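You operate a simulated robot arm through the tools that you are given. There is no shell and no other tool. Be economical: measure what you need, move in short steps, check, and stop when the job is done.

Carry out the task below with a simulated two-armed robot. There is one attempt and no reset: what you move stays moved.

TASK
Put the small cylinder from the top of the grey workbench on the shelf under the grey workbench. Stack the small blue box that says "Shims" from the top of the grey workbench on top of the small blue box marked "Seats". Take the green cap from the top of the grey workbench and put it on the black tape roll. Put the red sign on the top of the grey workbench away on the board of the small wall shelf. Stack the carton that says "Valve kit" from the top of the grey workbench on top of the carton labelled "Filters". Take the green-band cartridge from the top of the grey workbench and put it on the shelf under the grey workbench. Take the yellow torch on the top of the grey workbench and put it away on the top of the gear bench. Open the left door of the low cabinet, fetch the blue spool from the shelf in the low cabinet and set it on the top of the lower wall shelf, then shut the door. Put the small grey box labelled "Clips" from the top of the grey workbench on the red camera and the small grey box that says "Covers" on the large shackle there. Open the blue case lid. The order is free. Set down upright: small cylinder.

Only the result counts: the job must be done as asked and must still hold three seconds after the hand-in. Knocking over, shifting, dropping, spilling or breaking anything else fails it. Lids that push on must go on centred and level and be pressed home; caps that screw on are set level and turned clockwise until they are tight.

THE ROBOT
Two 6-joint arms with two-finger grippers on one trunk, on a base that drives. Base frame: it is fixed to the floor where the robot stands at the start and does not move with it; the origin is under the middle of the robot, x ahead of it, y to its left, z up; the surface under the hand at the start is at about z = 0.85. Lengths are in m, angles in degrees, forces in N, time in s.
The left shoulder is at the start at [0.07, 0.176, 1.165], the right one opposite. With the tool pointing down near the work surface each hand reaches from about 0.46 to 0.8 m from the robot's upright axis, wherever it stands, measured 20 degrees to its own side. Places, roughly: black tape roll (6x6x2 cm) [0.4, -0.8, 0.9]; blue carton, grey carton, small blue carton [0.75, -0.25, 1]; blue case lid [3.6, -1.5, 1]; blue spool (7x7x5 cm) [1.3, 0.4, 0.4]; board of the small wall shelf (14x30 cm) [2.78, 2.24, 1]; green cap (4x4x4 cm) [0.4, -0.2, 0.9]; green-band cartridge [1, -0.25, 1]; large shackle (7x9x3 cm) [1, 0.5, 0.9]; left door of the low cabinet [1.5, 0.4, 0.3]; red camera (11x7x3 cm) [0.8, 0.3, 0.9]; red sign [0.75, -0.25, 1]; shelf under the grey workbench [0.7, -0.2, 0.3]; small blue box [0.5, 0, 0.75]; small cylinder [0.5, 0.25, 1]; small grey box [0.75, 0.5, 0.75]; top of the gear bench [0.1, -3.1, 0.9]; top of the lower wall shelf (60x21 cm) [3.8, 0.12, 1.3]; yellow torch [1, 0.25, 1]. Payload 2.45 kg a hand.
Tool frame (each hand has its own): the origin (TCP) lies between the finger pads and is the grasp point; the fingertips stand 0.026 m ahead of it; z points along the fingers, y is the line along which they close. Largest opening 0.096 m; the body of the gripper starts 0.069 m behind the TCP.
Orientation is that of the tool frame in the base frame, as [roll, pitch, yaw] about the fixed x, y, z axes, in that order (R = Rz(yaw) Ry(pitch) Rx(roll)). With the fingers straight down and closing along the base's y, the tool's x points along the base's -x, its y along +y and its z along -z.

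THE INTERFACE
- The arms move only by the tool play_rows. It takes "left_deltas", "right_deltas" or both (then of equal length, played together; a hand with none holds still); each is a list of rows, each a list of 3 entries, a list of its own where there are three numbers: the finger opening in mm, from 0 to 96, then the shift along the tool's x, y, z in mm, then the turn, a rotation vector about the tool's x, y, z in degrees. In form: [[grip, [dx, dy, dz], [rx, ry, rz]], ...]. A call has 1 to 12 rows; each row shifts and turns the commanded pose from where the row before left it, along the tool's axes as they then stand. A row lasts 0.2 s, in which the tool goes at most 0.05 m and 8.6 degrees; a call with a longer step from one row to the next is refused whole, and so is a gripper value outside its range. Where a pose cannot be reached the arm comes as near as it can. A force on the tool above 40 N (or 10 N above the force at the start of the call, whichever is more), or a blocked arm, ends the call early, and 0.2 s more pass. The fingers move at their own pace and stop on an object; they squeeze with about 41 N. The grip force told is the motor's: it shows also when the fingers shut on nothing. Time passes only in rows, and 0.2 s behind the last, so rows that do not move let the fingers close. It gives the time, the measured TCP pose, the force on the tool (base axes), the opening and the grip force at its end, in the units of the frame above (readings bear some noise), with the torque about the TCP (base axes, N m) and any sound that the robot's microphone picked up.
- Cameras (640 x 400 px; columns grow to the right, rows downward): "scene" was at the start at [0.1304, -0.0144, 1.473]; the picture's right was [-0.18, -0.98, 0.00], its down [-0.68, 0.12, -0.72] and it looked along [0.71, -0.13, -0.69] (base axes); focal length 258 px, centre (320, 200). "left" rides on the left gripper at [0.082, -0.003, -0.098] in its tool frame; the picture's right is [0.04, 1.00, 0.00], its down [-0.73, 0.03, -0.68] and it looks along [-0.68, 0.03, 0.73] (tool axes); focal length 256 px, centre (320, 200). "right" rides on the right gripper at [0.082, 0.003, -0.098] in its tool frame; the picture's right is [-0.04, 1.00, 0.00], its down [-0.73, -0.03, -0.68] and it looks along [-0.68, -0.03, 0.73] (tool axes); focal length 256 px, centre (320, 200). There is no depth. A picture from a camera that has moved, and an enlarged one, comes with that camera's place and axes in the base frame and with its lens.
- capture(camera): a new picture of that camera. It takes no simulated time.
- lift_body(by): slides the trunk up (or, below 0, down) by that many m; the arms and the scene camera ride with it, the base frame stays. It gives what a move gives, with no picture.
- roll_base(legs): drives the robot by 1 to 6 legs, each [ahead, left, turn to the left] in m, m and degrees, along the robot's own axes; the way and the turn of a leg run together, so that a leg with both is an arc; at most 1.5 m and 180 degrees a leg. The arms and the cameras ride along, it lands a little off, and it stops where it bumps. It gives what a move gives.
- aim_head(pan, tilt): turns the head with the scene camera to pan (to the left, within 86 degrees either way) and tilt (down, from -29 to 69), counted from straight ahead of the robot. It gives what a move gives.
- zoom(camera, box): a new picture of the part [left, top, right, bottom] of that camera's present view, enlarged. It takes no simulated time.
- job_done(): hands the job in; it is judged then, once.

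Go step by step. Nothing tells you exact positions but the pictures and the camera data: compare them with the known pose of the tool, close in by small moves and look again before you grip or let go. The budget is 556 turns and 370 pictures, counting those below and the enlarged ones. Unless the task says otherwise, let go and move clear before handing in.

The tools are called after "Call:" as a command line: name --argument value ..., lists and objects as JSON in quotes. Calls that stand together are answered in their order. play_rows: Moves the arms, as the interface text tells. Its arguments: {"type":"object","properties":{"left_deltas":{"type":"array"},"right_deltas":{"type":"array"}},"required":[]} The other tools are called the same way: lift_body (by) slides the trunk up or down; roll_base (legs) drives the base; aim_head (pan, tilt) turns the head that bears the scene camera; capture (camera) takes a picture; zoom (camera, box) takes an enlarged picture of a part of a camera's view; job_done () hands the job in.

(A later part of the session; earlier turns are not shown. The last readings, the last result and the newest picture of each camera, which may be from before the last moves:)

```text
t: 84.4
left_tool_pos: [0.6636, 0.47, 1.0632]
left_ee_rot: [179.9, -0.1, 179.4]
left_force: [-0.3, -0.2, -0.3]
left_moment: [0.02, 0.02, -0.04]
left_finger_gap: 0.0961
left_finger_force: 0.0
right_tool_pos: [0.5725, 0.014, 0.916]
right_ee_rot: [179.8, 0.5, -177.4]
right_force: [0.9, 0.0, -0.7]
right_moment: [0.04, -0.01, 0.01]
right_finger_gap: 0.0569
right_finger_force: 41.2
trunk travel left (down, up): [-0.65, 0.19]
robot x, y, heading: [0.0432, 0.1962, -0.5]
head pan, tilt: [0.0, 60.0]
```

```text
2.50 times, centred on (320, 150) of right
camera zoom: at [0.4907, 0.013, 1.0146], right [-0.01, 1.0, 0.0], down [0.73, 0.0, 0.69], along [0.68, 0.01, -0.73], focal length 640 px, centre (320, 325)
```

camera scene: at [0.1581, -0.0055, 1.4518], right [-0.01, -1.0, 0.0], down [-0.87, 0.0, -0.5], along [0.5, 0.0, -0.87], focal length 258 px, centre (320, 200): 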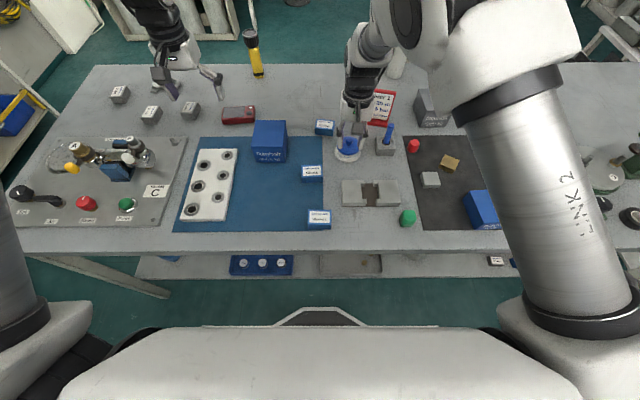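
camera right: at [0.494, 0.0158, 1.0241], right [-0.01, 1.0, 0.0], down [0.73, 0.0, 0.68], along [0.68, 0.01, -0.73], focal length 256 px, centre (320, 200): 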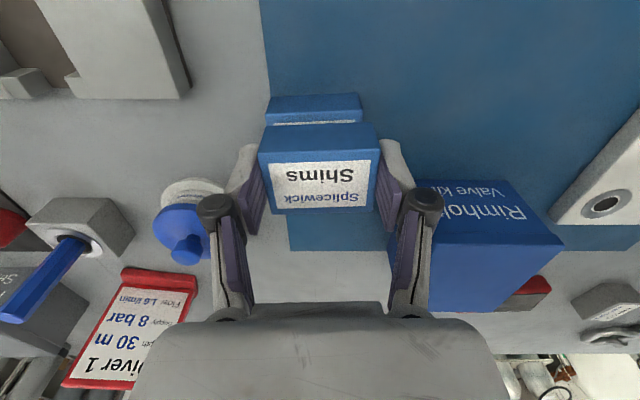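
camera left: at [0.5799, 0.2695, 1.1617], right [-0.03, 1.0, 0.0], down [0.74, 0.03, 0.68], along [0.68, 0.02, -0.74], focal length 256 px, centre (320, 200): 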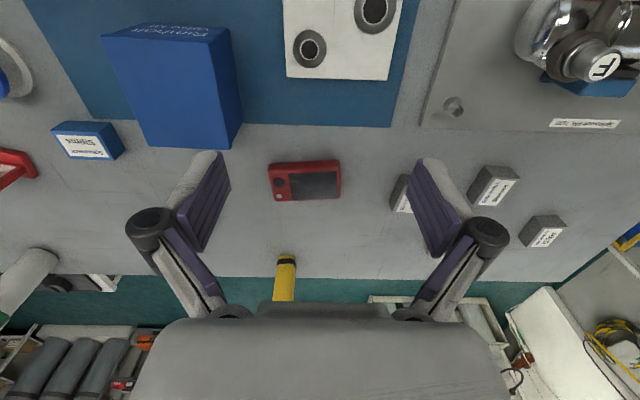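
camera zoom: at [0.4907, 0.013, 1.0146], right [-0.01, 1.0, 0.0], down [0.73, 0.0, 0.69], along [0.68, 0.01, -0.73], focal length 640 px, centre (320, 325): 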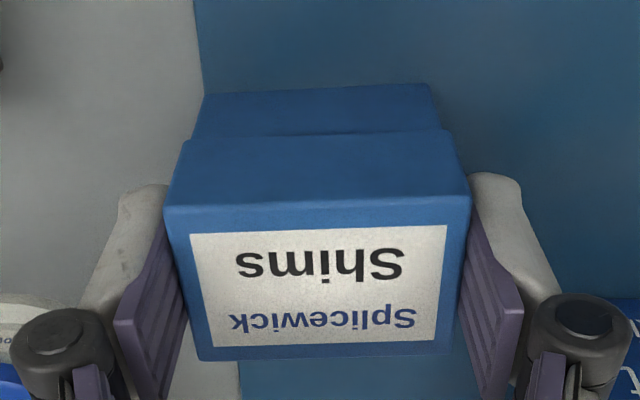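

Call:
play_rows --right_deltas '[[30, [-4, 2, 0], [0, 0, 0]], [30, [0, 0, 2], [0, 0, 0]], [30, [0, 0, 0], [0, 0, 0]]]'

Call:
play_rows --right_deltas '[[30, [0, 0, 2], [0, 0, 0]], [30, [0, 0, 0], [0, 0, 0]]]'

Call:
play_rows --right_deltas '[[30, [0, 0, 2], [0, 0, 0]], [30, [0, 0, 0], [0, 0, 0]]]'

```text
t: 85.2
left_tool_pos: [0.6631, 0.47, 1.0623]
left_ee_rot: [-180.0, -0.1, 179.5]
left_force: [0.2, 0.6, -0.4]
left_moment: [0.03, -0.04, 0.0]
left_finger_gap: 0.0961
left_finger_force: 0.1
right_tool_pos: [0.5764, 0.0161, 0.9161]
right_ee_rot: [179.8, 0.4, -177.4]
right_force: [0.3, 0.7, -0.5]
right_moment: [-0.01, 0.04, 0.0]
right_finger_gap: 0.0572
right_finger_force: 41.1
trunk travel left (down, up): [-0.65, 0.19]
robot x, y, heading: [0.0416, 0.1945, -0.6]
head pan, tilt: [0.0, 60.0]
```

```text
t: 85.8
left_tool_pos: [0.6638, 0.4704, 1.0624]
left_ee_rot: [-180.0, -0.1, 179.5]
left_force: [0.3, 0.9, -1.1]
left_moment: [-0.03, -0.02, 0.01]
left_finger_gap: 0.0961
left_finger_force: 0.0
right_tool_pos: [0.5785, 0.0169, 0.9126]
right_ee_rot: [179.8, 0.5, -177.5]
right_force: [-0.2, -0.4, -1.1]
right_moment: [-0.01, 0.0, -0.01]
right_finger_gap: 0.0571
right_finger_force: 40.9
trunk travel left (down, up): [-0.65, 0.19]
robot x, y, heading: [0.0424, 0.1969, -0.7]
head pan, tilt: [0.0, 60.0]
```

```text
t: 86.4
left_tool_pos: [0.6641, 0.4702, 1.0641]
left_ee_rot: [180.0, -0.2, 179.5]
left_force: [0.5, -0.5, 0.4]
left_moment: [0.03, 0.0, 0.04]
left_finger_gap: 0.0958
left_finger_force: 0.1
right_tool_pos: [0.5783, 0.0161, 0.911]
right_ee_rot: [179.7, 0.6, -177.3]
right_force: [2.8, -1.7, 10.2]
right_moment: [-0.08, -0.04, 0.01]
right_finger_gap: 0.0569
right_finger_force: 41.3
trunk travel left (down, up): [-0.65, 0.19]
robot x, y, heading: [0.0411, 0.1971, -0.7]
head pan, tilt: [0.0, 60.0]
```

Call:
zoom --camera "scene" --box '[350, 140, 410, 190]'

Call:
zoom --camera "right" --box '[240, 70, 400, 230]'

```text
8.00 times, centred on (380, 165) of scene
camera zoom: at [0.1583, 0.1959, 1.4521], right [-0.01, -1.0, 0.0], down [-0.87, 0.01, -0.5], along [0.5, 0.0, -0.87], focal length 2068 px, centre (-160, 480)
```

zoom: 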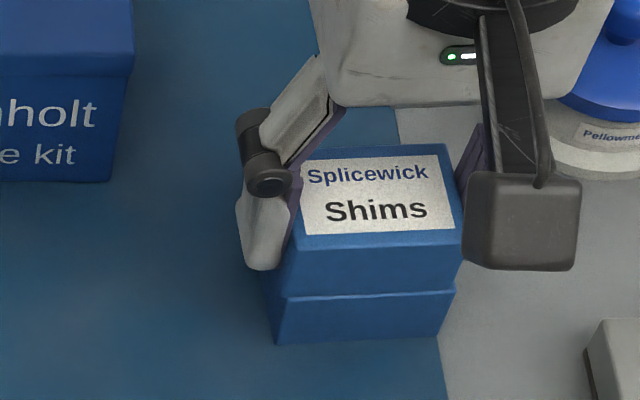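

```text
2.50 times, centred on (320, 150) of right
camera zoom: at [0.4942, 0.0156, 1.0099], right [-0.01, 1.0, 0.0], down [0.73, 0.0, 0.69], along [0.69, 0.01, -0.73], focal length 640 px, centre (320, 325)
```

zoom: 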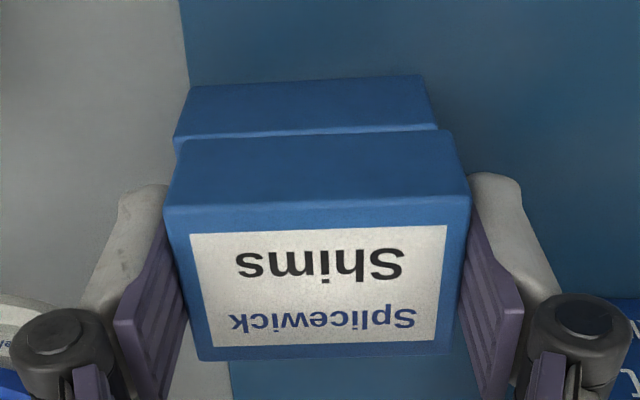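

Call:
play_rows --right_deltas '[[62, [0, 0, -1], [0, 0, 0]], [75, [0, 0, 0], [0, 0, 0]], [90, [0, 0, 0], [0, 0, 0]], [96, [0, 0, -20], [0, 0, 0]], [96, [0, 0, -40], [0, 0, 0]], [96, [0, 0, -40], [0, 0, 0]], [96, [0, 0, -40], [0, 0, 0]]]'

Call:
capture --camera "right"

Call:
capture --camera "scene"

```text
t: 88.0
left_tool_pos: [0.6628, 0.4693, 1.065]
left_ee_rot: [180.0, -0.2, 179.5]
left_force: [-0.1, 0.6, -0.3]
left_moment: [0.0, -0.04, 0.01]
left_finger_gap: 0.096
left_finger_force: 0.1
right_tool_pos: [0.5761, 0.0183, 1.0519]
right_ee_rot: [179.8, 0.4, -177.4]
right_force: [-0.5, 0.5, 0.1]
right_moment: [0.04, -0.03, 0.0]
right_finger_gap: 0.0961
right_finger_force: 0.1
trunk travel left (down, up): [-0.65, 0.19]
robot x, y, heading: [0.0478, 0.1937, -0.4]
head pan, tilt: [0.0, 60.0]
```

```text
309 pictures are left
camera right: at [0.4938, 0.0167, 1.1501], right [-0.01, 1.0, 0.0], down [0.73, 0.0, 0.69], along [0.69, 0.01, -0.73], focal length 256 px, centre (320, 200)
```

right: 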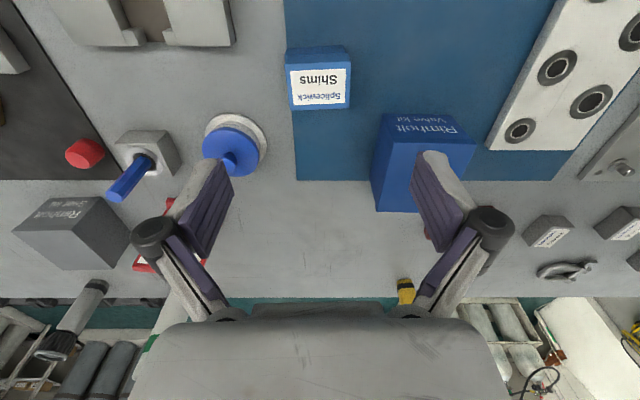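

```text
308 pictures are left
camera scene: at [0.1576, 0.196, 1.4519], right [-0.01, -1.0, 0.0], down [-0.87, 0.01, -0.5], along [0.5, 0.0, -0.87], focal length 258 px, centre (320, 200)
```

scene: 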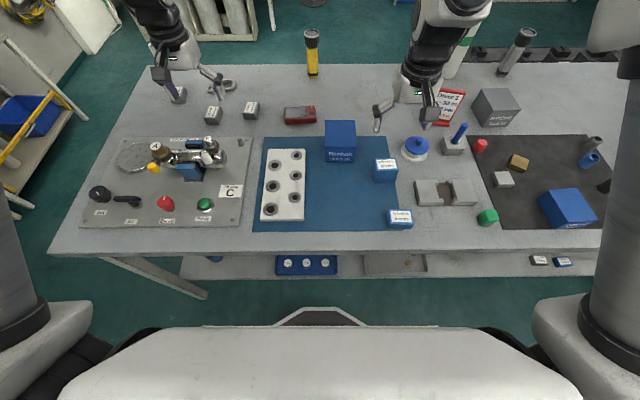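

Call:
roll_base --legs '[[0.085, 0.075, 0.4]]'

Call:
play_rows --left_deltas '[[96, [0, -30, 0], [0, -8, 0]], [96, [0, -30, 0], [0, -8, 0]], [96, [0, -30, 0], [0, -8, 0]], [96, [0, -20, 0], [0, -6, 0]]]'

Call:
capture --camera "left"

Call:
capture --camera "scene"

```text
t: 89.2
left_tool_pos: [0.7478, 0.5478, 1.0628]
left_ee_rot: [-180.0, -0.1, 179.8]
left_force: [-0.6, 0.1, 0.1]
left_moment: [-0.01, -0.03, -0.02]
left_finger_gap: 0.0962
left_finger_force: 0.1
right_tool_pos: [0.6644, 0.0946, 1.0503]
right_ee_rot: [179.8, 0.6, -177.1]
right_force: [-0.3, -0.3, 0.6]
right_moment: [0.0, -0.03, -0.02]
right_finger_gap: 0.0961
right_finger_force: 0.1
trunk travel left (down, up): [-0.65, 0.19]
robot x, y, heading: [0.1261, 0.2723, -0.2]
head pan, tilt: [0.0, 60.0]
```

```text
t: 90.2
left_tool_pos: [0.7455, 0.4347, 1.0632]
left_ee_rot: [179.6, 30.1, 179.6]
left_force: [0.4, -1.2, 0.2]
left_moment: [0.06, 0.0, 0.0]
left_finger_gap: 0.0957
left_finger_force: 0.0
right_tool_pos: [0.6634, 0.0927, 1.0513]
right_ee_rot: [179.7, 0.5, -177.1]
right_force: [-1.6, -0.4, 0.5]
right_moment: [0.05, 0.01, -0.01]
right_finger_gap: 0.0959
right_finger_force: 0.1
trunk travel left (down, up): [-0.65, 0.19]
robot x, y, heading: [0.1274, 0.2709, -0.3]
head pan, tilt: [0.0, 60.0]
```

```text
307 pictures are left
camera left: at [0.6264, 0.4338, 1.1084], right [-0.03, 1.0, -0.02], down [0.29, 0.02, 0.96], along [0.96, 0.02, -0.3], focal length 256 px, centre (320, 200)
```

left: 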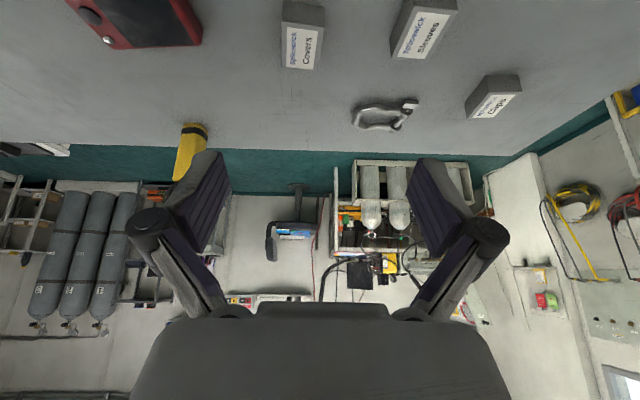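

```text
306 pictures are left
camera scene: at [0.243, 0.2684, 1.452], right [0.0, -1.0, 0.0], down [-0.87, 0.0, -0.5], along [0.5, 0.0, -0.87], focal length 258 px, centre (320, 200)
```

scene: 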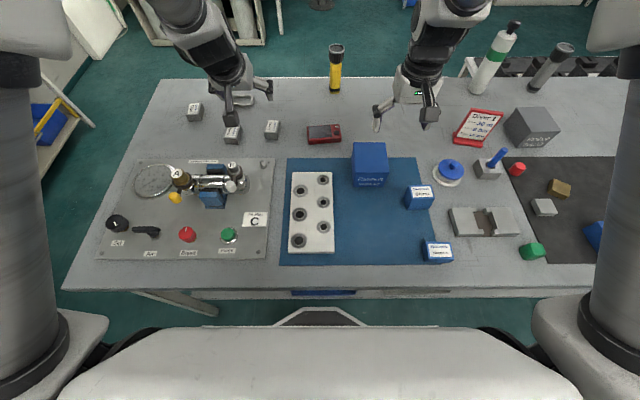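

Call:
zoom --camera "left" --box '[340, 80, 440, 140]'

Call:
zoom --camera "left" --box '[240, 0, 540, 140]'

```text
6.40 times, centred on (390, 110) of left
camera zoom: at [0.6264, 0.4338, 1.1084], right [-0.03, 1.0, -0.02], down [0.29, 0.02, 0.96], along [0.96, 0.02, -0.3], focal length 1638 px, centre (-128, 776)
```

zoom: 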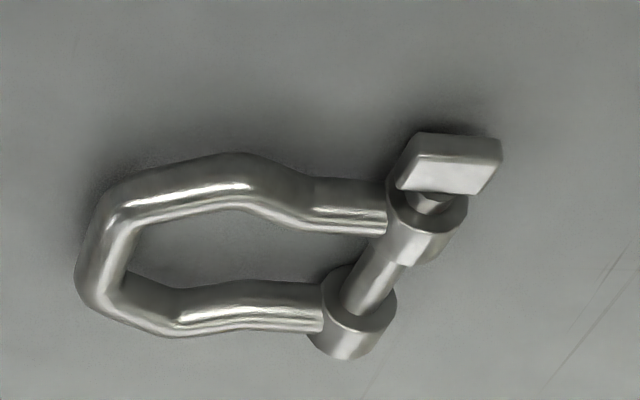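

```text
2.13 times, centred on (390, 70) of left
camera zoom: at [0.6264, 0.4338, 1.1084], right [-0.03, 1.0, -0.02], down [0.29, 0.02, 0.96], along [0.96, 0.02, -0.3], focal length 546 px, centre (171, 477)
```

zoom: 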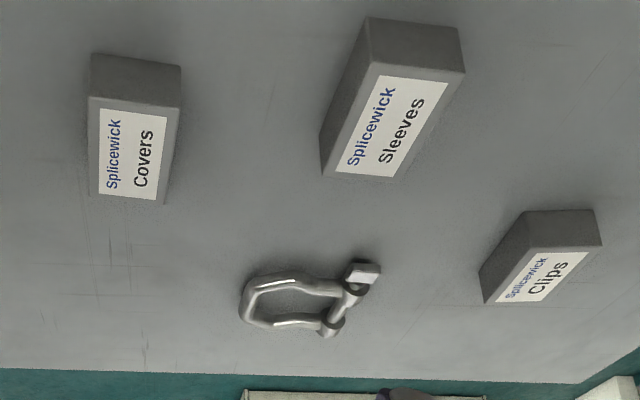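

Call:
play_rows --left_deltas '[[96, [4, -5, 45], [0, 0, 0]], [96, [4, -5, 45], [0, 0, 0]], [96, [4, -5, 45], [1.75, 0, 3]], [96, [0, 0, 0], [0, 0, 0]]]'

Call:
capture --camera "left"

Call:
capture --camera "scene"

```text
t: 91.2
left_tool_pos: [0.8047, 0.4211, 0.9388]
left_ee_rot: [-180.0, 29.9, 176.3]
left_force: [0.5, 0.1, 0.2]
left_moment: [0.03, -0.04, 0.02]
left_finger_gap: 0.0961
left_finger_force: 0.0
right_tool_pos: [0.6641, 0.093, 1.0511]
right_ee_rot: [179.8, 0.5, -177.1]
right_force: [0.5, -0.5, -0.4]
right_moment: [0.03, -0.02, 0.0]
right_finger_gap: 0.0959
right_finger_force: 0.1
trunk travel left (down, up): [-0.65, 0.19]
robot x, y, heading: [0.128, 0.2729, -0.0]
head pan, tilt: [0.0, 60.0]
```

```text
303 pictures are left
camera left: at [0.6847, 0.4272, 0.9834], right [0.03, 1.0, -0.02], down [0.3, 0.01, 0.95], along [0.95, -0.03, -0.3], focal length 256 px, centre (320, 200)
```

left: 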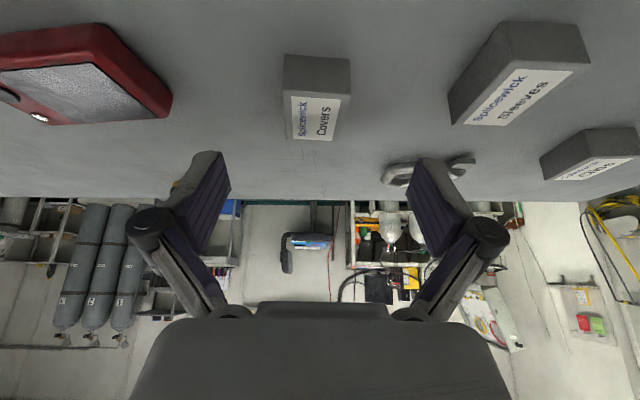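

```text
302 pictures are left
camera scene: at [0.2434, 0.2697, 1.4519], right [0.0, -1.0, 0.0], down [-0.87, 0.0, -0.5], along [0.5, 0.0, -0.87], focal length 258 px, centre (320, 200)
```

scene: 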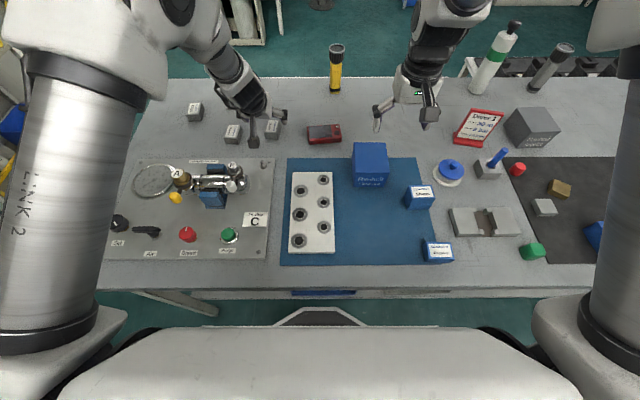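

Call:
play_rows --left_deltas '[[96, [3, -2, 30], [0, 0, 0]], [96, [4, -1, 29], [0, 0, 0]], [96, [0, 0, 0], [0, 0, 0]]]'

Call:
capture --camera "left"

```text
t: 92.0
left_tool_pos: [0.8242, 0.4177, 0.8849]
left_ee_rot: [179.9, 29.9, 176.4]
left_force: [0.1, 0.6, 0.8]
left_moment: [0.03, -0.04, 0.02]
left_finger_gap: 0.096
left_finger_force: 0.0
right_tool_pos: [0.6631, 0.094, 1.0508]
right_ee_rot: [179.7, 0.5, -177.1]
right_force: [0.0, -0.3, 1.4]
right_moment: [0.03, -0.03, 0.03]
right_finger_gap: 0.0961
right_finger_force: 0.0
trunk travel left (down, up): [-0.65, 0.19]
robot x, y, heading: [0.1311, 0.2704, -0.0]
head pan, tilt: [0.0, 60.0]
```

```text
301 pictures are left
camera left: at [0.7048, 0.4243, 0.9285], right [0.03, 1.0, -0.02], down [0.3, 0.01, 0.95], along [0.95, -0.03, -0.3], focal length 256 px, centre (320, 200)
```

left: 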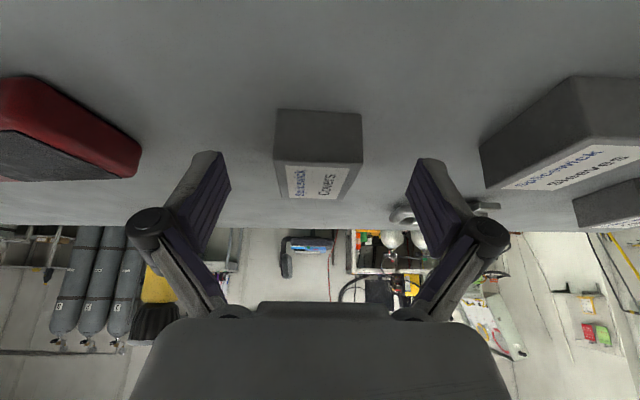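

Call:
play_rows --left_deltas '[[20, [0, 0, 2], [0, 0, 0]], [20, [0, 0, 0], [0, 0, 0]], [20, [0, 0, 0], [0, 0, 0]], [20, [0, 0, 0], [0, 0, 0]]]'

Call:
play_rows --left_deltas '[[20, [-3, 0, -6], [0, 0, 0]], [20, [-8, 0, -15], [0, 0, 0]], [20, [-13, 0, -25], [0, 0, 0]], [20, [0, 0, 0], [0, 0, 0]]]'

Call:
capture --camera "left"

Call:
zoom --camera "scene" --box '[160, 60, 360, 200]'

```text
t: 93.0
left_tool_pos: [0.8267, 0.4175, 0.883]
left_ee_rot: [180.0, 29.8, 176.2]
left_force: [1.6, 0.0, 4.4]
left_moment: [-0.03, -0.15, -0.01]
left_finger_gap: 0.041
left_finger_force: 41.0
right_tool_pos: [0.6628, 0.0943, 1.0522]
right_ee_rot: [179.8, 0.5, -177.0]
right_force: [0.5, -0.5, -0.5]
right_moment: [-0.02, -0.01, 0.0]
right_finger_gap: 0.0959
right_finger_force: 0.1
trunk travel left (down, up): [-0.65, 0.19]
robot x, y, heading: [0.126, 0.272, -0.2]
head pan, tilt: [0.0, 60.0]
```

```text
t: 94.0
left_tool_pos: [0.8279, 0.416, 0.9334]
left_ee_rot: [179.9, 29.9, 176.3]
left_force: [-0.2, -0.5, -1.0]
left_moment: [0.01, -0.03, 0.0]
left_finger_gap: 0.0409
left_finger_force: 40.7
right_tool_pos: [0.6637, 0.0942, 1.051]
right_ee_rot: [179.8, 0.3, -177.1]
right_force: [-0.3, -0.2, -0.2]
right_moment: [-0.01, 0.0, -0.01]
right_finger_gap: 0.096
right_finger_force: 0.2
trunk travel left (down, up): [-0.65, 0.19]
robot x, y, heading: [0.1267, 0.2704, -0.2]
head pan, tilt: [0.0, 60.0]
```

```text
300 pictures are left
camera left: at [0.7079, 0.4227, 0.9784], right [0.03, 1.0, -0.02], down [0.3, 0.01, 0.95], along [0.95, -0.03, -0.3], focal length 256 px, centre (320, 200)
```

left: 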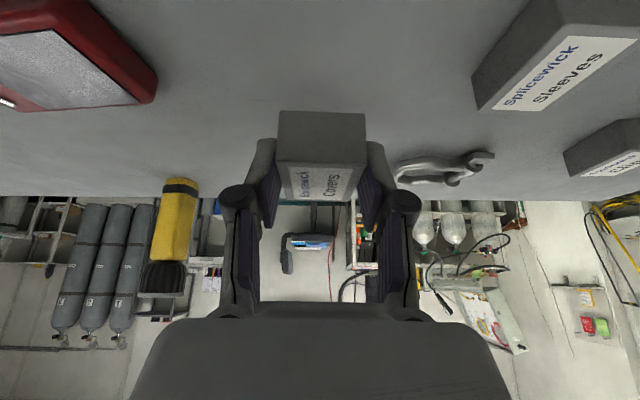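

```text
2.86 times, centred on (260, 130) of scene
camera zoom: at [0.2451, 0.2706, 1.4517], right [0.0, -1.0, 0.0], down [-0.87, 0.0, -0.5], along [0.5, 0.0, -0.87], focal length 738 px, centre (491, 400)
```

zoom: 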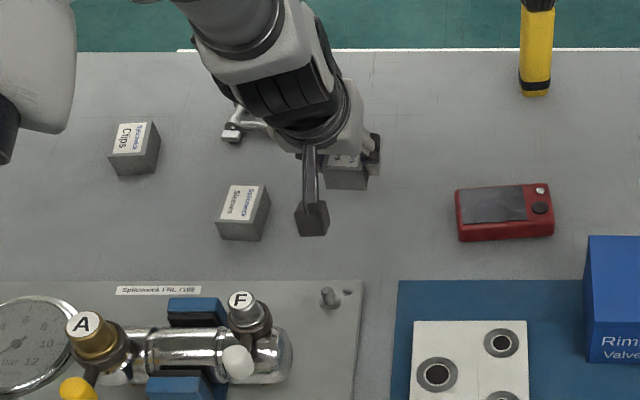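

Call:
play_rows --left_deltas '[[20, [-24, 24, 10], [0, 0, 0]], [20, [-24, 24, 10], [0, 0, 0]], [20, [-24, 24, 10], [0, 0, 0]], [20, [-24, 24, 10], [0, 0, 0]], [20, [-24, 24, 10], [0, 0, 0]], [20, [0, 0, 0], [0, 0, 0]]]'

Call:
capture --camera "left"

Call:
zoom --camera "scene" --box '[160, 60, 360, 200]'

```text
t: 95.4
left_tool_pos: [0.9624, 0.5279, 0.9527]
left_ee_rot: [-180.0, 29.8, 176.3]
left_force: [-0.4, -1.0, -0.2]
left_moment: [0.01, 0.01, 0.01]
left_finger_gap: 0.0411
left_finger_force: 41.0
right_tool_pos: [0.6633, 0.0935, 1.0499]
right_ee_rot: [179.8, 0.5, -177.1]
right_force: [0.3, -0.7, 0.4]
right_moment: [0.0, 0.0, 0.0]
right_finger_gap: 0.0962
right_finger_force: 0.0
trunk travel left (down, up): [-0.65, 0.19]
robot x, y, heading: [0.1249, 0.2709, -0.4]
head pan, tilt: [0.0, 60.0]
```

```text
298 pictures are left
camera left: at [0.8427, 0.5339, 0.9975], right [0.03, 1.0, -0.02], down [0.3, 0.01, 0.95], along [0.95, -0.03, -0.3], focal length 256 px, centre (320, 200)
```

left: 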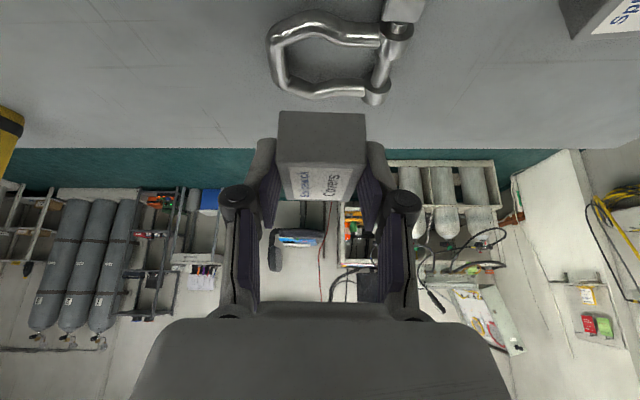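

```text
2.86 times, centred on (260, 130) of scene
camera zoom: at [0.2436, 0.2698, 1.4519], right [0.0, -1.0, 0.0], down [-0.87, 0.0, -0.5], along [0.5, 0.0, -0.87], focal length 738 px, centre (491, 400)
```

zoom: 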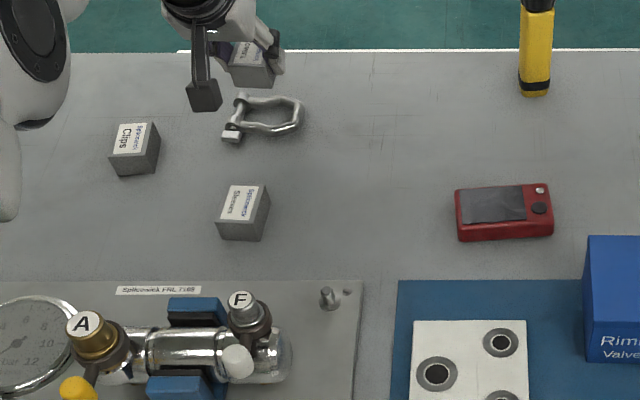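

Call:
play_rows --left_deltas '[[20, [8, 1.3, 18.5], [0, 0, 0]], [20, [8, 1, 18.5], [0, 0, 0]], [20, [0, 0, 0], [0, 0, 0]]]'

Call:
capture --camera "left"

Call:
zoom --camera "scene" --box '[210, 60, 290, 120]'

```text
t: 96.2
left_tool_pos: [0.9678, 0.5307, 0.9131]
left_ee_rot: [180.0, 29.9, 176.3]
left_force: [0.7, 0.1, -0.6]
left_moment: [-0.02, -0.02, -0.02]
left_finger_gap: 0.0412
left_finger_force: 41.2
right_tool_pos: [0.6639, 0.0941, 1.0517]
right_ee_rot: [179.8, 0.4, -177.2]
right_force: [0.0, 0.4, 0.0]
right_moment: [0.01, 0.03, -0.01]
right_finger_gap: 0.0961
right_finger_force: 0.0
trunk travel left (down, up): [-0.65, 0.19]
robot x, y, heading: [0.1275, 0.2731, -0.2]
head pan, tilt: [0.0, 60.0]
```

```text
296 pictures are left
camera left: at [0.8474, 0.5366, 0.9573], right [0.03, 1.0, -0.02], down [0.3, 0.01, 0.95], along [0.95, -0.03, -0.3], focal length 256 px, centre (320, 200)
```

left: 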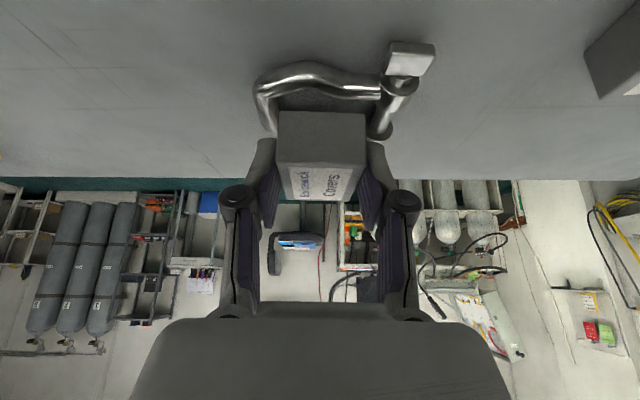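

```text
6.67 times, centred on (250, 90) of scene
camera zoom: at [0.2442, 0.2703, 1.4519], right [0.0, -1.0, 0.0], down [-0.87, 0.0, -0.5], along [0.5, 0.0, -0.87], focal length 1723 px, centre (787, 933)
```

zoom: 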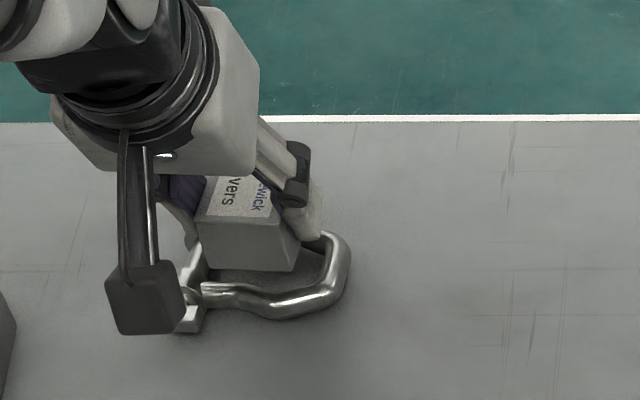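

Call:
play_rows --left_deltas '[[20, [3.6, 5.8, -2.2], [0, 0, 0]], [20, [2.5, 0, 4.3], [0, 0, 0]], [20, [0, 0, 0], [0, 0, 0]]]'

Call:
play_rows --left_deltas '[[20, [1.5, 0, 2.6], [0, 0, 0]], [20, [0, 0, 0], [0, 0, 0]]]'

Call:
play_rows --left_deltas '[[20, [1.5, 0, 2.6], [0, 0, 0]], [20, [0, 0, 0], [0, 0, 0]]]'

Call:
capture --camera "left"

Call:
zoom --camera "scene" --box '[210, 60, 290, 120]'

```text
t: 97.0
left_tool_pos: [0.9619, 0.538, 0.9075]
left_ee_rot: [179.9, 29.8, 176.3]
left_force: [0.7, 0.1, -1.0]
left_moment: [0.0, 0.03, -0.03]
left_finger_gap: 0.0409
left_finger_force: 41.2
right_tool_pos: [0.6634, 0.0942, 1.0502]
right_ee_rot: [179.8, 0.5, -177.1]
right_force: [0.1, 0.3, -0.9]
right_moment: [0.03, -0.01, -0.01]
right_finger_gap: 0.0958
right_finger_force: 0.0
trunk travel left (down, up): [-0.65, 0.19]
robot x, y, heading: [0.1277, 0.2704, -0.1]
head pan, tilt: [0.0, 60.0]
```

```text
t: 97.6
left_tool_pos: [0.9638, 0.5372, 0.9031]
left_ee_rot: [180.0, 29.8, 176.3]
left_force: [0.3, 0.3, -0.4]
left_moment: [0.0, 0.02, 0.0]
left_finger_gap: 0.0406
left_finger_force: 40.4
right_tool_pos: [0.6647, 0.0951, 1.0512]
right_ee_rot: [179.8, 0.5, -177.1]
right_force: [-0.7, -0.6, -0.6]
right_moment: [0.02, 0.01, 0.03]
right_finger_gap: 0.0962
right_finger_force: 0.0
trunk travel left (down, up): [-0.65, 0.19]
robot x, y, heading: [0.1312, 0.2731, -0.1]
head pan, tilt: [0.0, 60.0]
```

```text
t: 98.2
left_tool_pos: [0.9637, 0.5371, 0.9031]
left_ee_rot: [-179.9, 30.1, 176.3]
left_force: [2.3, -0.2, 9.9]
left_moment: [0.04, 0.03, -0.02]
left_finger_gap: 0.0408
left_finger_force: 41.5
right_tool_pos: [0.6634, 0.0938, 1.0516]
right_ee_rot: [179.8, 0.4, -177.1]
right_force: [-0.3, -1.1, -0.4]
right_moment: [0.01, 0.04, -0.02]
right_finger_gap: 0.0962
right_finger_force: 0.1
trunk travel left (down, up): [-0.65, 0.19]
robot x, y, heading: [0.128, 0.2707, -0.3]
head pan, tilt: [0.0, 60.0]
```

```text
294 pictures are left
camera left: at [0.8435, 0.543, 0.9479], right [0.03, 1.0, -0.02], down [0.3, 0.01, 0.96], along [0.95, -0.03, -0.3], focal length 256 px, centre (320, 200)
```

left: 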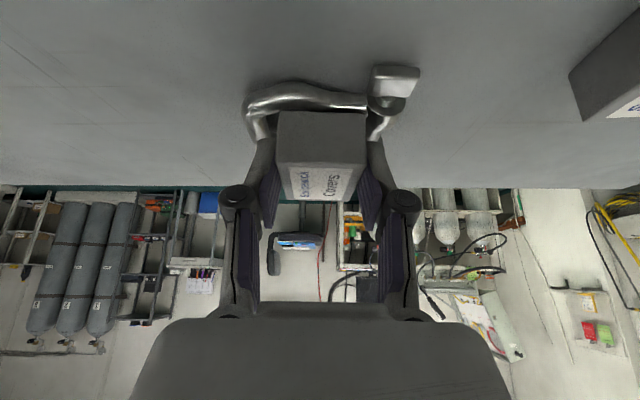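

```text
6.67 times, centred on (250, 90) of scene
camera zoom: at [0.2432, 0.2699, 1.4521], right [0.0, -1.0, 0.0], down [-0.87, 0.0, -0.5], along [0.5, 0.0, -0.87], focal length 1723 px, centre (787, 933)
```

zoom: 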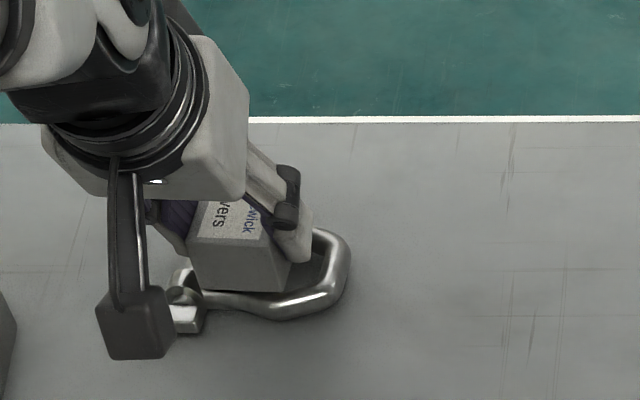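

Call:
play_rows --left_deltas '[[46, [0, 0, 0], [0, 0, 0]], [55, [0, 0, 0], [0, 0, 0]], [70, [0, 0, 0], [0, 0, 0]], [70, [0, 0, -15], [0, 0, 0]], [70, [0, 0, -30], [0, 0, 0]], [96, [0, 0, -40], [0, 0, 0]], [96, [0, 0, -40], [0, 0, 0]]]'

Call:
capture --camera "left"

Call:
zoom --camera "scene" --box '[190, 60, 350, 160]'

```text
t: 99.8
left_tool_pos: [0.9004, 0.54, 1.0122]
left_ee_rot: [180.0, 30.1, 176.3]
left_force: [-0.6, -1.1, 0.0]
left_moment: [0.01, 0.03, -0.01]
left_finger_gap: 0.0961
left_finger_force: 0.0
right_tool_pos: [0.6625, 0.0943, 1.0521]
right_ee_rot: [179.8, 0.6, -177.1]
right_force: [-0.6, -0.4, 0.4]
right_moment: [-0.01, -0.04, 0.0]
right_finger_gap: 0.0959
right_finger_force: 0.1
trunk travel left (down, up): [-0.65, 0.19]
robot x, y, heading: [0.1319, 0.2704, -0.3]
head pan, tilt: [0.0, 60.0]
```

```text
292 pictures are left
camera left: at [0.7813, 0.5463, 1.0551], right [0.03, 1.0, -0.02], down [0.3, 0.01, 0.95], along [0.95, -0.03, -0.3], focal length 256 px, centre (320, 200)
```

left: 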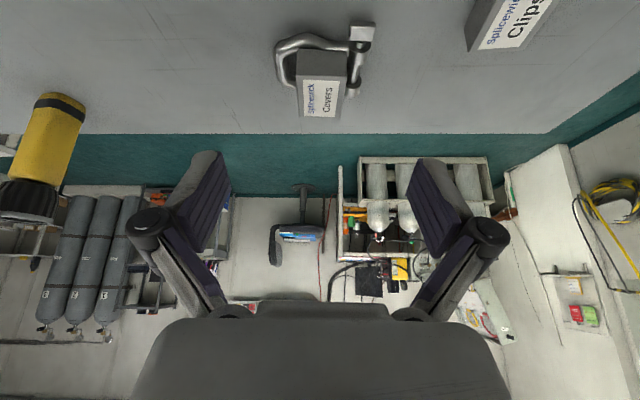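

```text
4.00 times, centred on (270, 110) of scene
camera zoom: at [0.2421, 0.2699, 1.452], right [0.0, -1.0, 0.0], down [-0.87, 0.0, -0.5], along [0.5, 0.0, -0.87], focal length 1034 px, centre (520, 560)
```

zoom: 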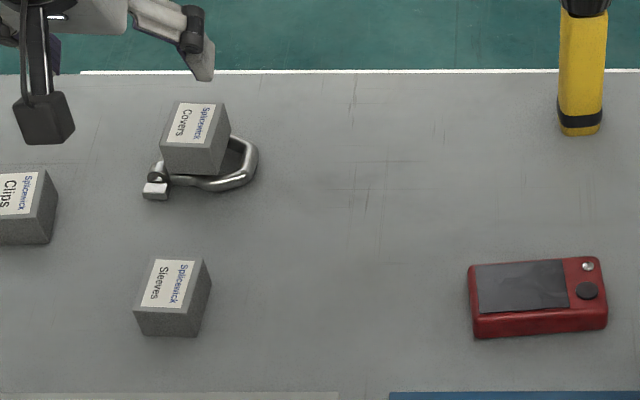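

Call:
roll_base --legs '[[0, 0.15, 0]]'

Call:
play_rows --left_deltas '[[96, [33, -7, 4], [0, 0, 0]], [96, [33, -7, 4], [0, 0, 0]], [96, [33, -7, 4], [0, 0, 0]], [96, [0, 0, 0], [0, 0, 0]]]'

Call:
capture --camera "left"

Call:
zoom --camera "scene" --box '[190, 60, 350, 160]'

```text
t: 101.2
left_tool_pos: [0.9026, 0.6884, 1.0103]
left_ee_rot: [179.9, 29.8, 176.3]
left_force: [0.2, -1.1, 0.5]
left_moment: [0.02, 0.01, -0.01]
left_finger_gap: 0.0959
left_finger_force: 0.0
right_tool_pos: [0.6642, 0.2418, 1.0507]
right_ee_rot: [179.7, 0.6, -177.0]
right_force: [0.5, 0.6, 0.3]
right_moment: [-0.01, -0.01, 0.02]
right_finger_gap: 0.0963
right_finger_force: 0.0
trunk travel left (down, up): [-0.65, 0.19]
robot x, y, heading: [0.1303, 0.4192, -0.3]
head pan, tilt: [0.0, 60.0]
```

```text
t: 102.2
left_tool_pos: [0.8228, 0.6747, 0.9504]
left_ee_rot: [-180.0, 30.0, 176.2]
left_force: [0.0, 0.2, -0.2]
left_moment: [-0.03, 0.01, -0.03]
left_finger_gap: 0.0959
left_finger_force: 0.1
right_tool_pos: [0.6645, 0.2427, 1.0505]
right_ee_rot: [179.9, 0.5, -177.1]
right_force: [0.6, 0.0, 0.8]
right_moment: [0.0, 0.03, 0.02]
right_finger_gap: 0.0961
right_finger_force: 0.0
trunk travel left (down, up): [-0.65, 0.19]
robot x, y, heading: [0.1307, 0.417, 0.1]
head pan, tilt: [0.0, 60.0]
```

```text
290 pictures are left
camera left: at [0.7029, 0.6806, 0.9947], right [0.03, 1.0, -0.02], down [0.3, 0.01, 0.95], along [0.95, -0.03, -0.3], focal length 256 px, centre (320, 200)
```

left: 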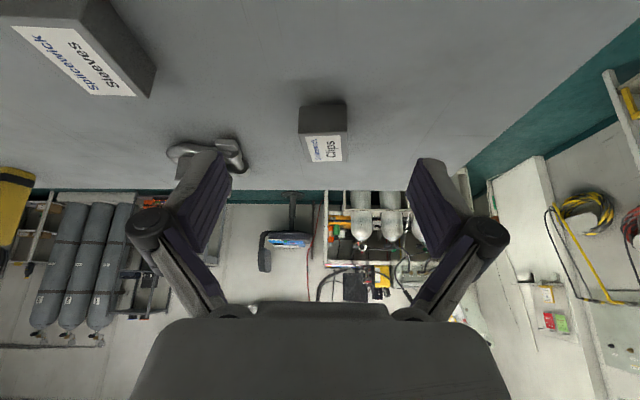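

```text
4.00 times, centred on (270, 110) of scene
camera zoom: at [0.245, 0.4184, 1.4518], right [0.0, -1.0, 0.0], down [-0.87, 0.0, -0.5], along [0.5, 0.0, -0.87], focal length 1034 px, centre (520, 560)
```

zoom: 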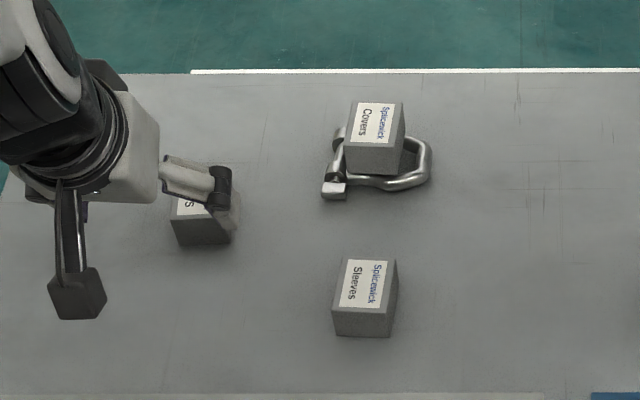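

Call:
play_rows --left_deltas '[[96, [0, 0, 0], [-3.1, 0, -5.4]], [96, [0, 0, 0], [-3.1, 0, -5.4]], [96, [-14, -4, 30], [0, 0, 0]], [96, [-14, -4, 30], [0, 0, 0]], [96, [0, 0, 0], [0, 0, 0]]]'

Call:
capture --camera "left"

```text
t: 103.4
left_tool_pos: [0.8769, 0.6745, 0.9112]
left_ee_rot: [180.0, 29.9, -171.3]
left_force: [-0.2, -0.7, 0.5]
left_moment: [-0.01, -0.02, 0.03]
left_finger_gap: 0.096
left_finger_force: 0.1
right_tool_pos: [0.663, 0.2438, 1.0514]
right_ee_rot: [179.8, 0.4, -177.1]
right_force: [-0.4, 0.0, 0.5]
right_moment: [0.0, -0.03, -0.01]
right_finger_gap: 0.0962
right_finger_force: 0.1
trunk travel left (down, up): [-0.65, 0.19]
robot x, y, heading: [0.1328, 0.4186, -0.1]
head pan, tilt: [0.0, 60.0]
```

```text
288 pictures are left
camera left: at [0.7586, 0.6555, 0.9562], right [-0.19, 0.98, -0.02], down [0.29, 0.07, 0.95], along [0.94, 0.17, -0.3], focal length 256 px, centre (320, 200)
```

left: 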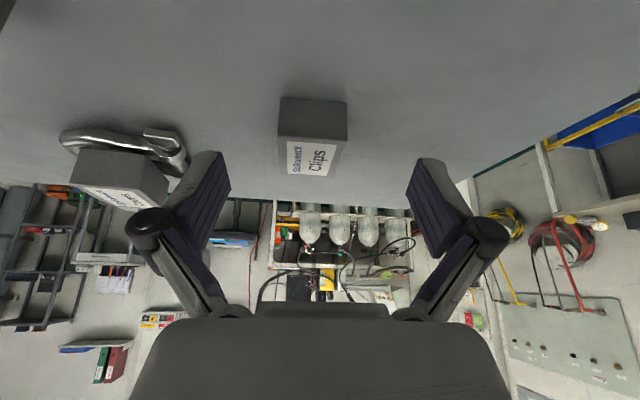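

Call:
play_rows --left_deltas '[[96, [-4, -2, 18], [0, 0, 0]], [96, [-3.6, -1.5, 18.7], [0, 0, 0]], [96, [0, 0, 0], [0, 0, 0]]]'

Call:
capture --camera "left"

```text
t: 104.2
left_tool_pos: [0.9029, 0.675, 0.8842]
left_ee_rot: [179.9, 29.8, -171.2]
left_force: [-0.7, -0.1, 0.0]
left_moment: [0.03, 0.01, -0.01]
left_finger_gap: 0.096
left_finger_force: 0.1
right_tool_pos: [0.6638, 0.2427, 1.0513]
right_ee_rot: [179.9, 0.5, -177.0]
right_force: [-0.4, 0.8, 0.1]
right_moment: [0.01, -0.04, 0.02]
right_finger_gap: 0.096
right_finger_force: 0.0
trunk travel left (down, up): [-0.65, 0.19]
robot x, y, heading: [0.1258, 0.4162, -0.4]
head pan, tilt: [0.0, 60.0]
```

```text
287 pictures are left
camera left: at [0.7847, 0.6554, 0.9283], right [-0.19, 0.98, -0.02], down [0.29, 0.07, 0.95], along [0.94, 0.17, -0.3], focal length 256 px, centre (320, 200)
```

left: 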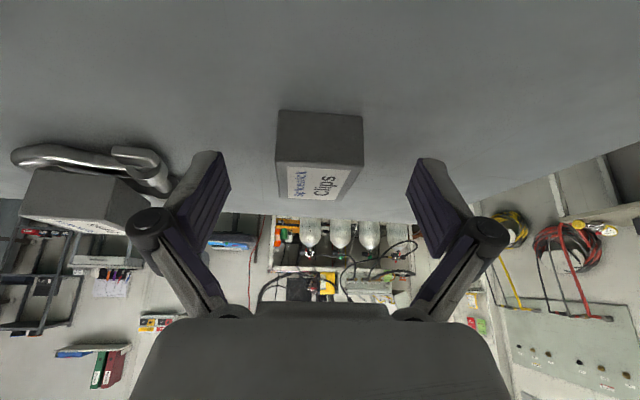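

Same picture geometry as with Covers before gripping. Closing and lifting.

Call:
play_rows --left_deltas '[[20, [0, 0, 1.5], [0, 0, 0]], [20, [0, 0, 0], [0, 0, 0]], [20, [0, 0, 0], [0, 0, 0]], [20, [0, 0, 0], [0, 0, 0]]]'

Call:
play_rows --left_deltas '[[20, [-3, 0, -6], [0, 0, 0]], [20, [-8, 0, -15], [0, 0, 0]], [20, [-13, 0, -25], [0, 0, 0]], [20, [0, 0, -40], [0, 0, 0]], [20, [0, 0, -30], [0, 0, 0]], [20, [0, 0, 0], [0, 0, 0]]]'

Call:
capture --camera "left"

```text
t: 105.2
left_tool_pos: [0.9045, 0.6739, 0.882]
left_ee_rot: [-179.9, 29.9, -171.2]
left_force: [1.4, 0.6, 5.0]
left_moment: [0.06, -0.1, 0.01]
left_finger_gap: 0.0409
left_finger_force: 41.0
right_tool_pos: [0.6644, 0.2423, 1.0503]
right_ee_rot: [179.8, 0.5, -177.1]
right_force: [-0.3, 0.1, 0.1]
right_moment: [0.03, 0.0, -0.01]
right_finger_gap: 0.0959
right_finger_force: 0.1
trunk travel left (down, up): [-0.65, 0.19]
robot x, y, heading: [0.1279, 0.4212, -0.2]
head pan, tilt: [0.0, 60.0]
```

```text
t: 106.6
left_tool_pos: [0.8669, 0.67, 0.9936]
left_ee_rot: [180.0, 29.9, -171.2]
left_force: [0.6, 0.1, -0.8]
left_moment: [0.03, 0.03, 0.0]
left_finger_gap: 0.0412
left_finger_force: 41.1
right_tool_pos: [0.6653, 0.2427, 1.0501]
right_ee_rot: [179.8, 0.4, -177.1]
right_force: [0.4, 0.1, -0.4]
right_moment: [0.02, 0.02, -0.01]
right_finger_gap: 0.0961
right_finger_force: 0.0
trunk travel left (down, up): [-0.65, 0.19]
robot x, y, heading: [0.1262, 0.4208, 0.0]
head pan, tilt: [0.0, 60.0]
```

```text
286 pictures are left
camera left: at [0.75, 0.65, 1.0386], right [-0.19, 0.98, -0.02], down [0.29, 0.07, 0.95], along [0.94, 0.17, -0.3], focal length 256 px, centre (320, 200)
```

left: 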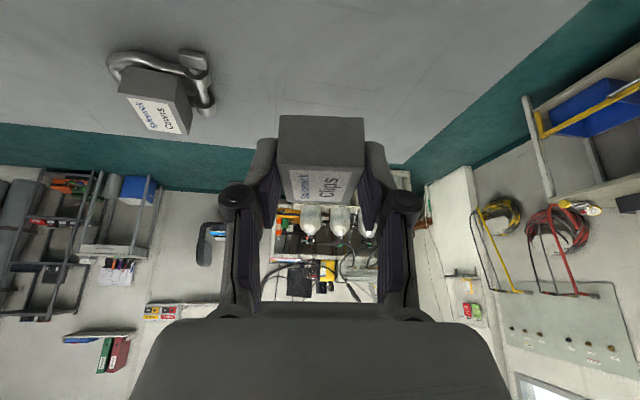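

Call:
roll_base --legs '[[0, -0.33, 0]]'

Call:
capture --camera "left"

Call:
capture --camera "scene"

```text
t: 108.8
left_tool_pos: [0.8669, 0.333, 0.9948]
left_ee_rot: [-179.9, 29.9, -171.5]
left_force: [0.0, -0.1, -0.8]
left_moment: [0.03, 0.0, 0.05]
left_finger_gap: 0.0408
left_finger_force: 41.1
right_tool_pos: [0.6628, -0.0923, 1.0499]
right_ee_rot: [179.8, 0.6, -177.3]
right_force: [-0.4, 0.0, -0.6]
right_moment: [-0.04, -0.03, 0.02]
right_finger_gap: 0.0959
right_finger_force: 0.0
trunk travel left (down, up): [-0.65, 0.19]
robot x, y, heading: [0.1276, 0.0883, -0.4]
head pan, tilt: [0.0, 60.0]
```

```text
285 pictures are left
camera left: at [0.7485, 0.3135, 1.039], right [-0.18, 0.98, -0.02], down [0.29, 0.07, 0.95], along [0.94, 0.17, -0.3], focal length 256 px, centre (320, 200)
```

left: 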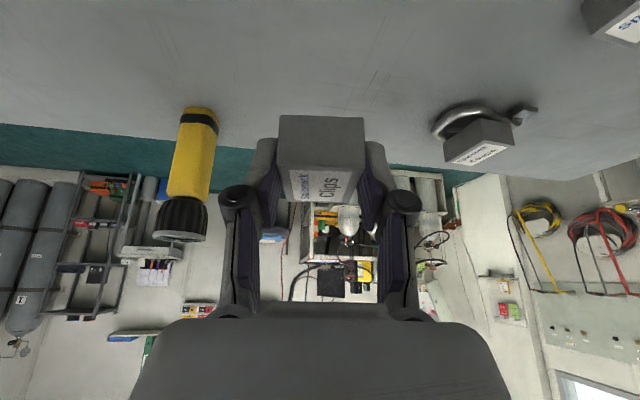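

```text
284 pictures are left
camera scene: at [0.2432, 0.0849, 1.4518], right [-0.01, -1.0, 0.0], down [-0.87, 0.01, -0.5], along [0.5, 0.0, -0.87], focal length 258 px, centre (320, 200)
```

scene: 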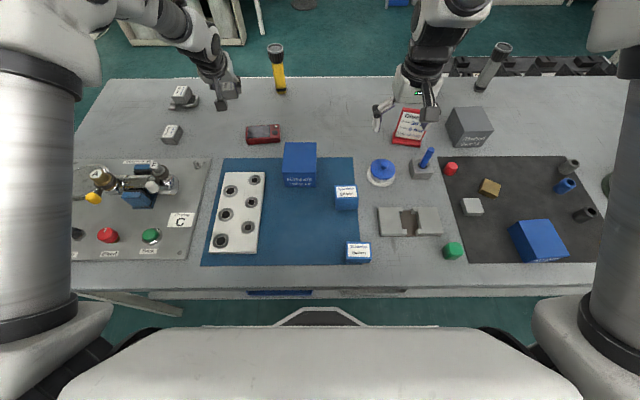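

Call:
play_rows --left_deltas '[[20, [28, -22, -4.5], [0, 0, 0]], [20, [28, -22, -4.5], [0, 0, 0]], [20, [28, -22, -4.5], [0, 0, 0]], [20, [0, 0, 0], [2, 0, 3.46]], [20, [0, 0, 0], [0, 0, 0]]]'

Call:
capture --camera "left"

Call:
zoom --camera "scene" --box '[200, 80, 320, 170]'

```text
t: 110.0
left_tool_pos: [0.7981, 0.2541, 0.9647]
left_ee_rot: [180.0, 29.9, -175.6]
left_force: [0.6, 0.5, -1.4]
left_moment: [-0.01, 0.05, 0.03]
left_finger_gap: 0.0408
left_finger_force: 41.1
right_tool_pos: [0.662, -0.0936, 1.0513]
right_ee_rot: [179.8, 0.6, -177.3]
right_force: [-0.2, -0.9, -0.4]
right_moment: [0.03, -0.02, 0.02]
right_finger_gap: 0.096
right_finger_force: 0.0
trunk travel left (down, up): [-0.65, 0.19]
robot x, y, heading: [0.1264, 0.0874, -0.5]
head pan, tilt: [0.0, 60.0]
```

```text
283 pictures are left
camera left: at [0.6792, 0.2435, 1.0095], right [-0.11, 0.99, -0.02], down [0.29, 0.05, 0.95], along [0.95, 0.1, -0.3], focal length 256 px, centre (320, 200)
```

left: 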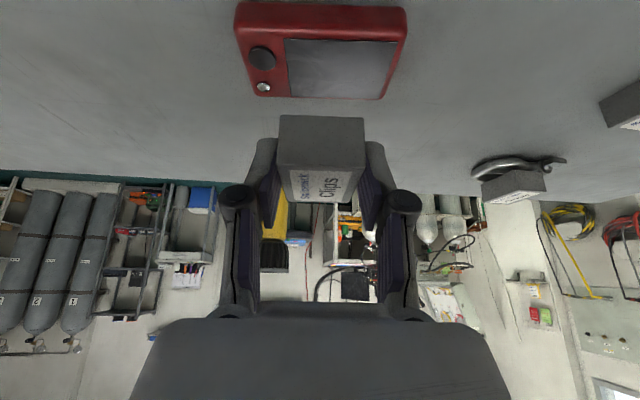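

```text
4.44 times, centred on (260, 125) of scene
camera zoom: at [0.2432, 0.0841, 1.4518], right [-0.01, -1.0, 0.0], down [-0.87, 0.01, -0.5], along [0.5, 0.0, -0.87], focal length 1149 px, centre (587, 533)
```

zoom: 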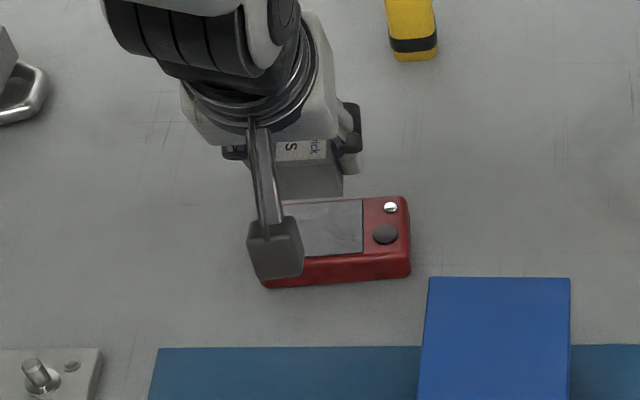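

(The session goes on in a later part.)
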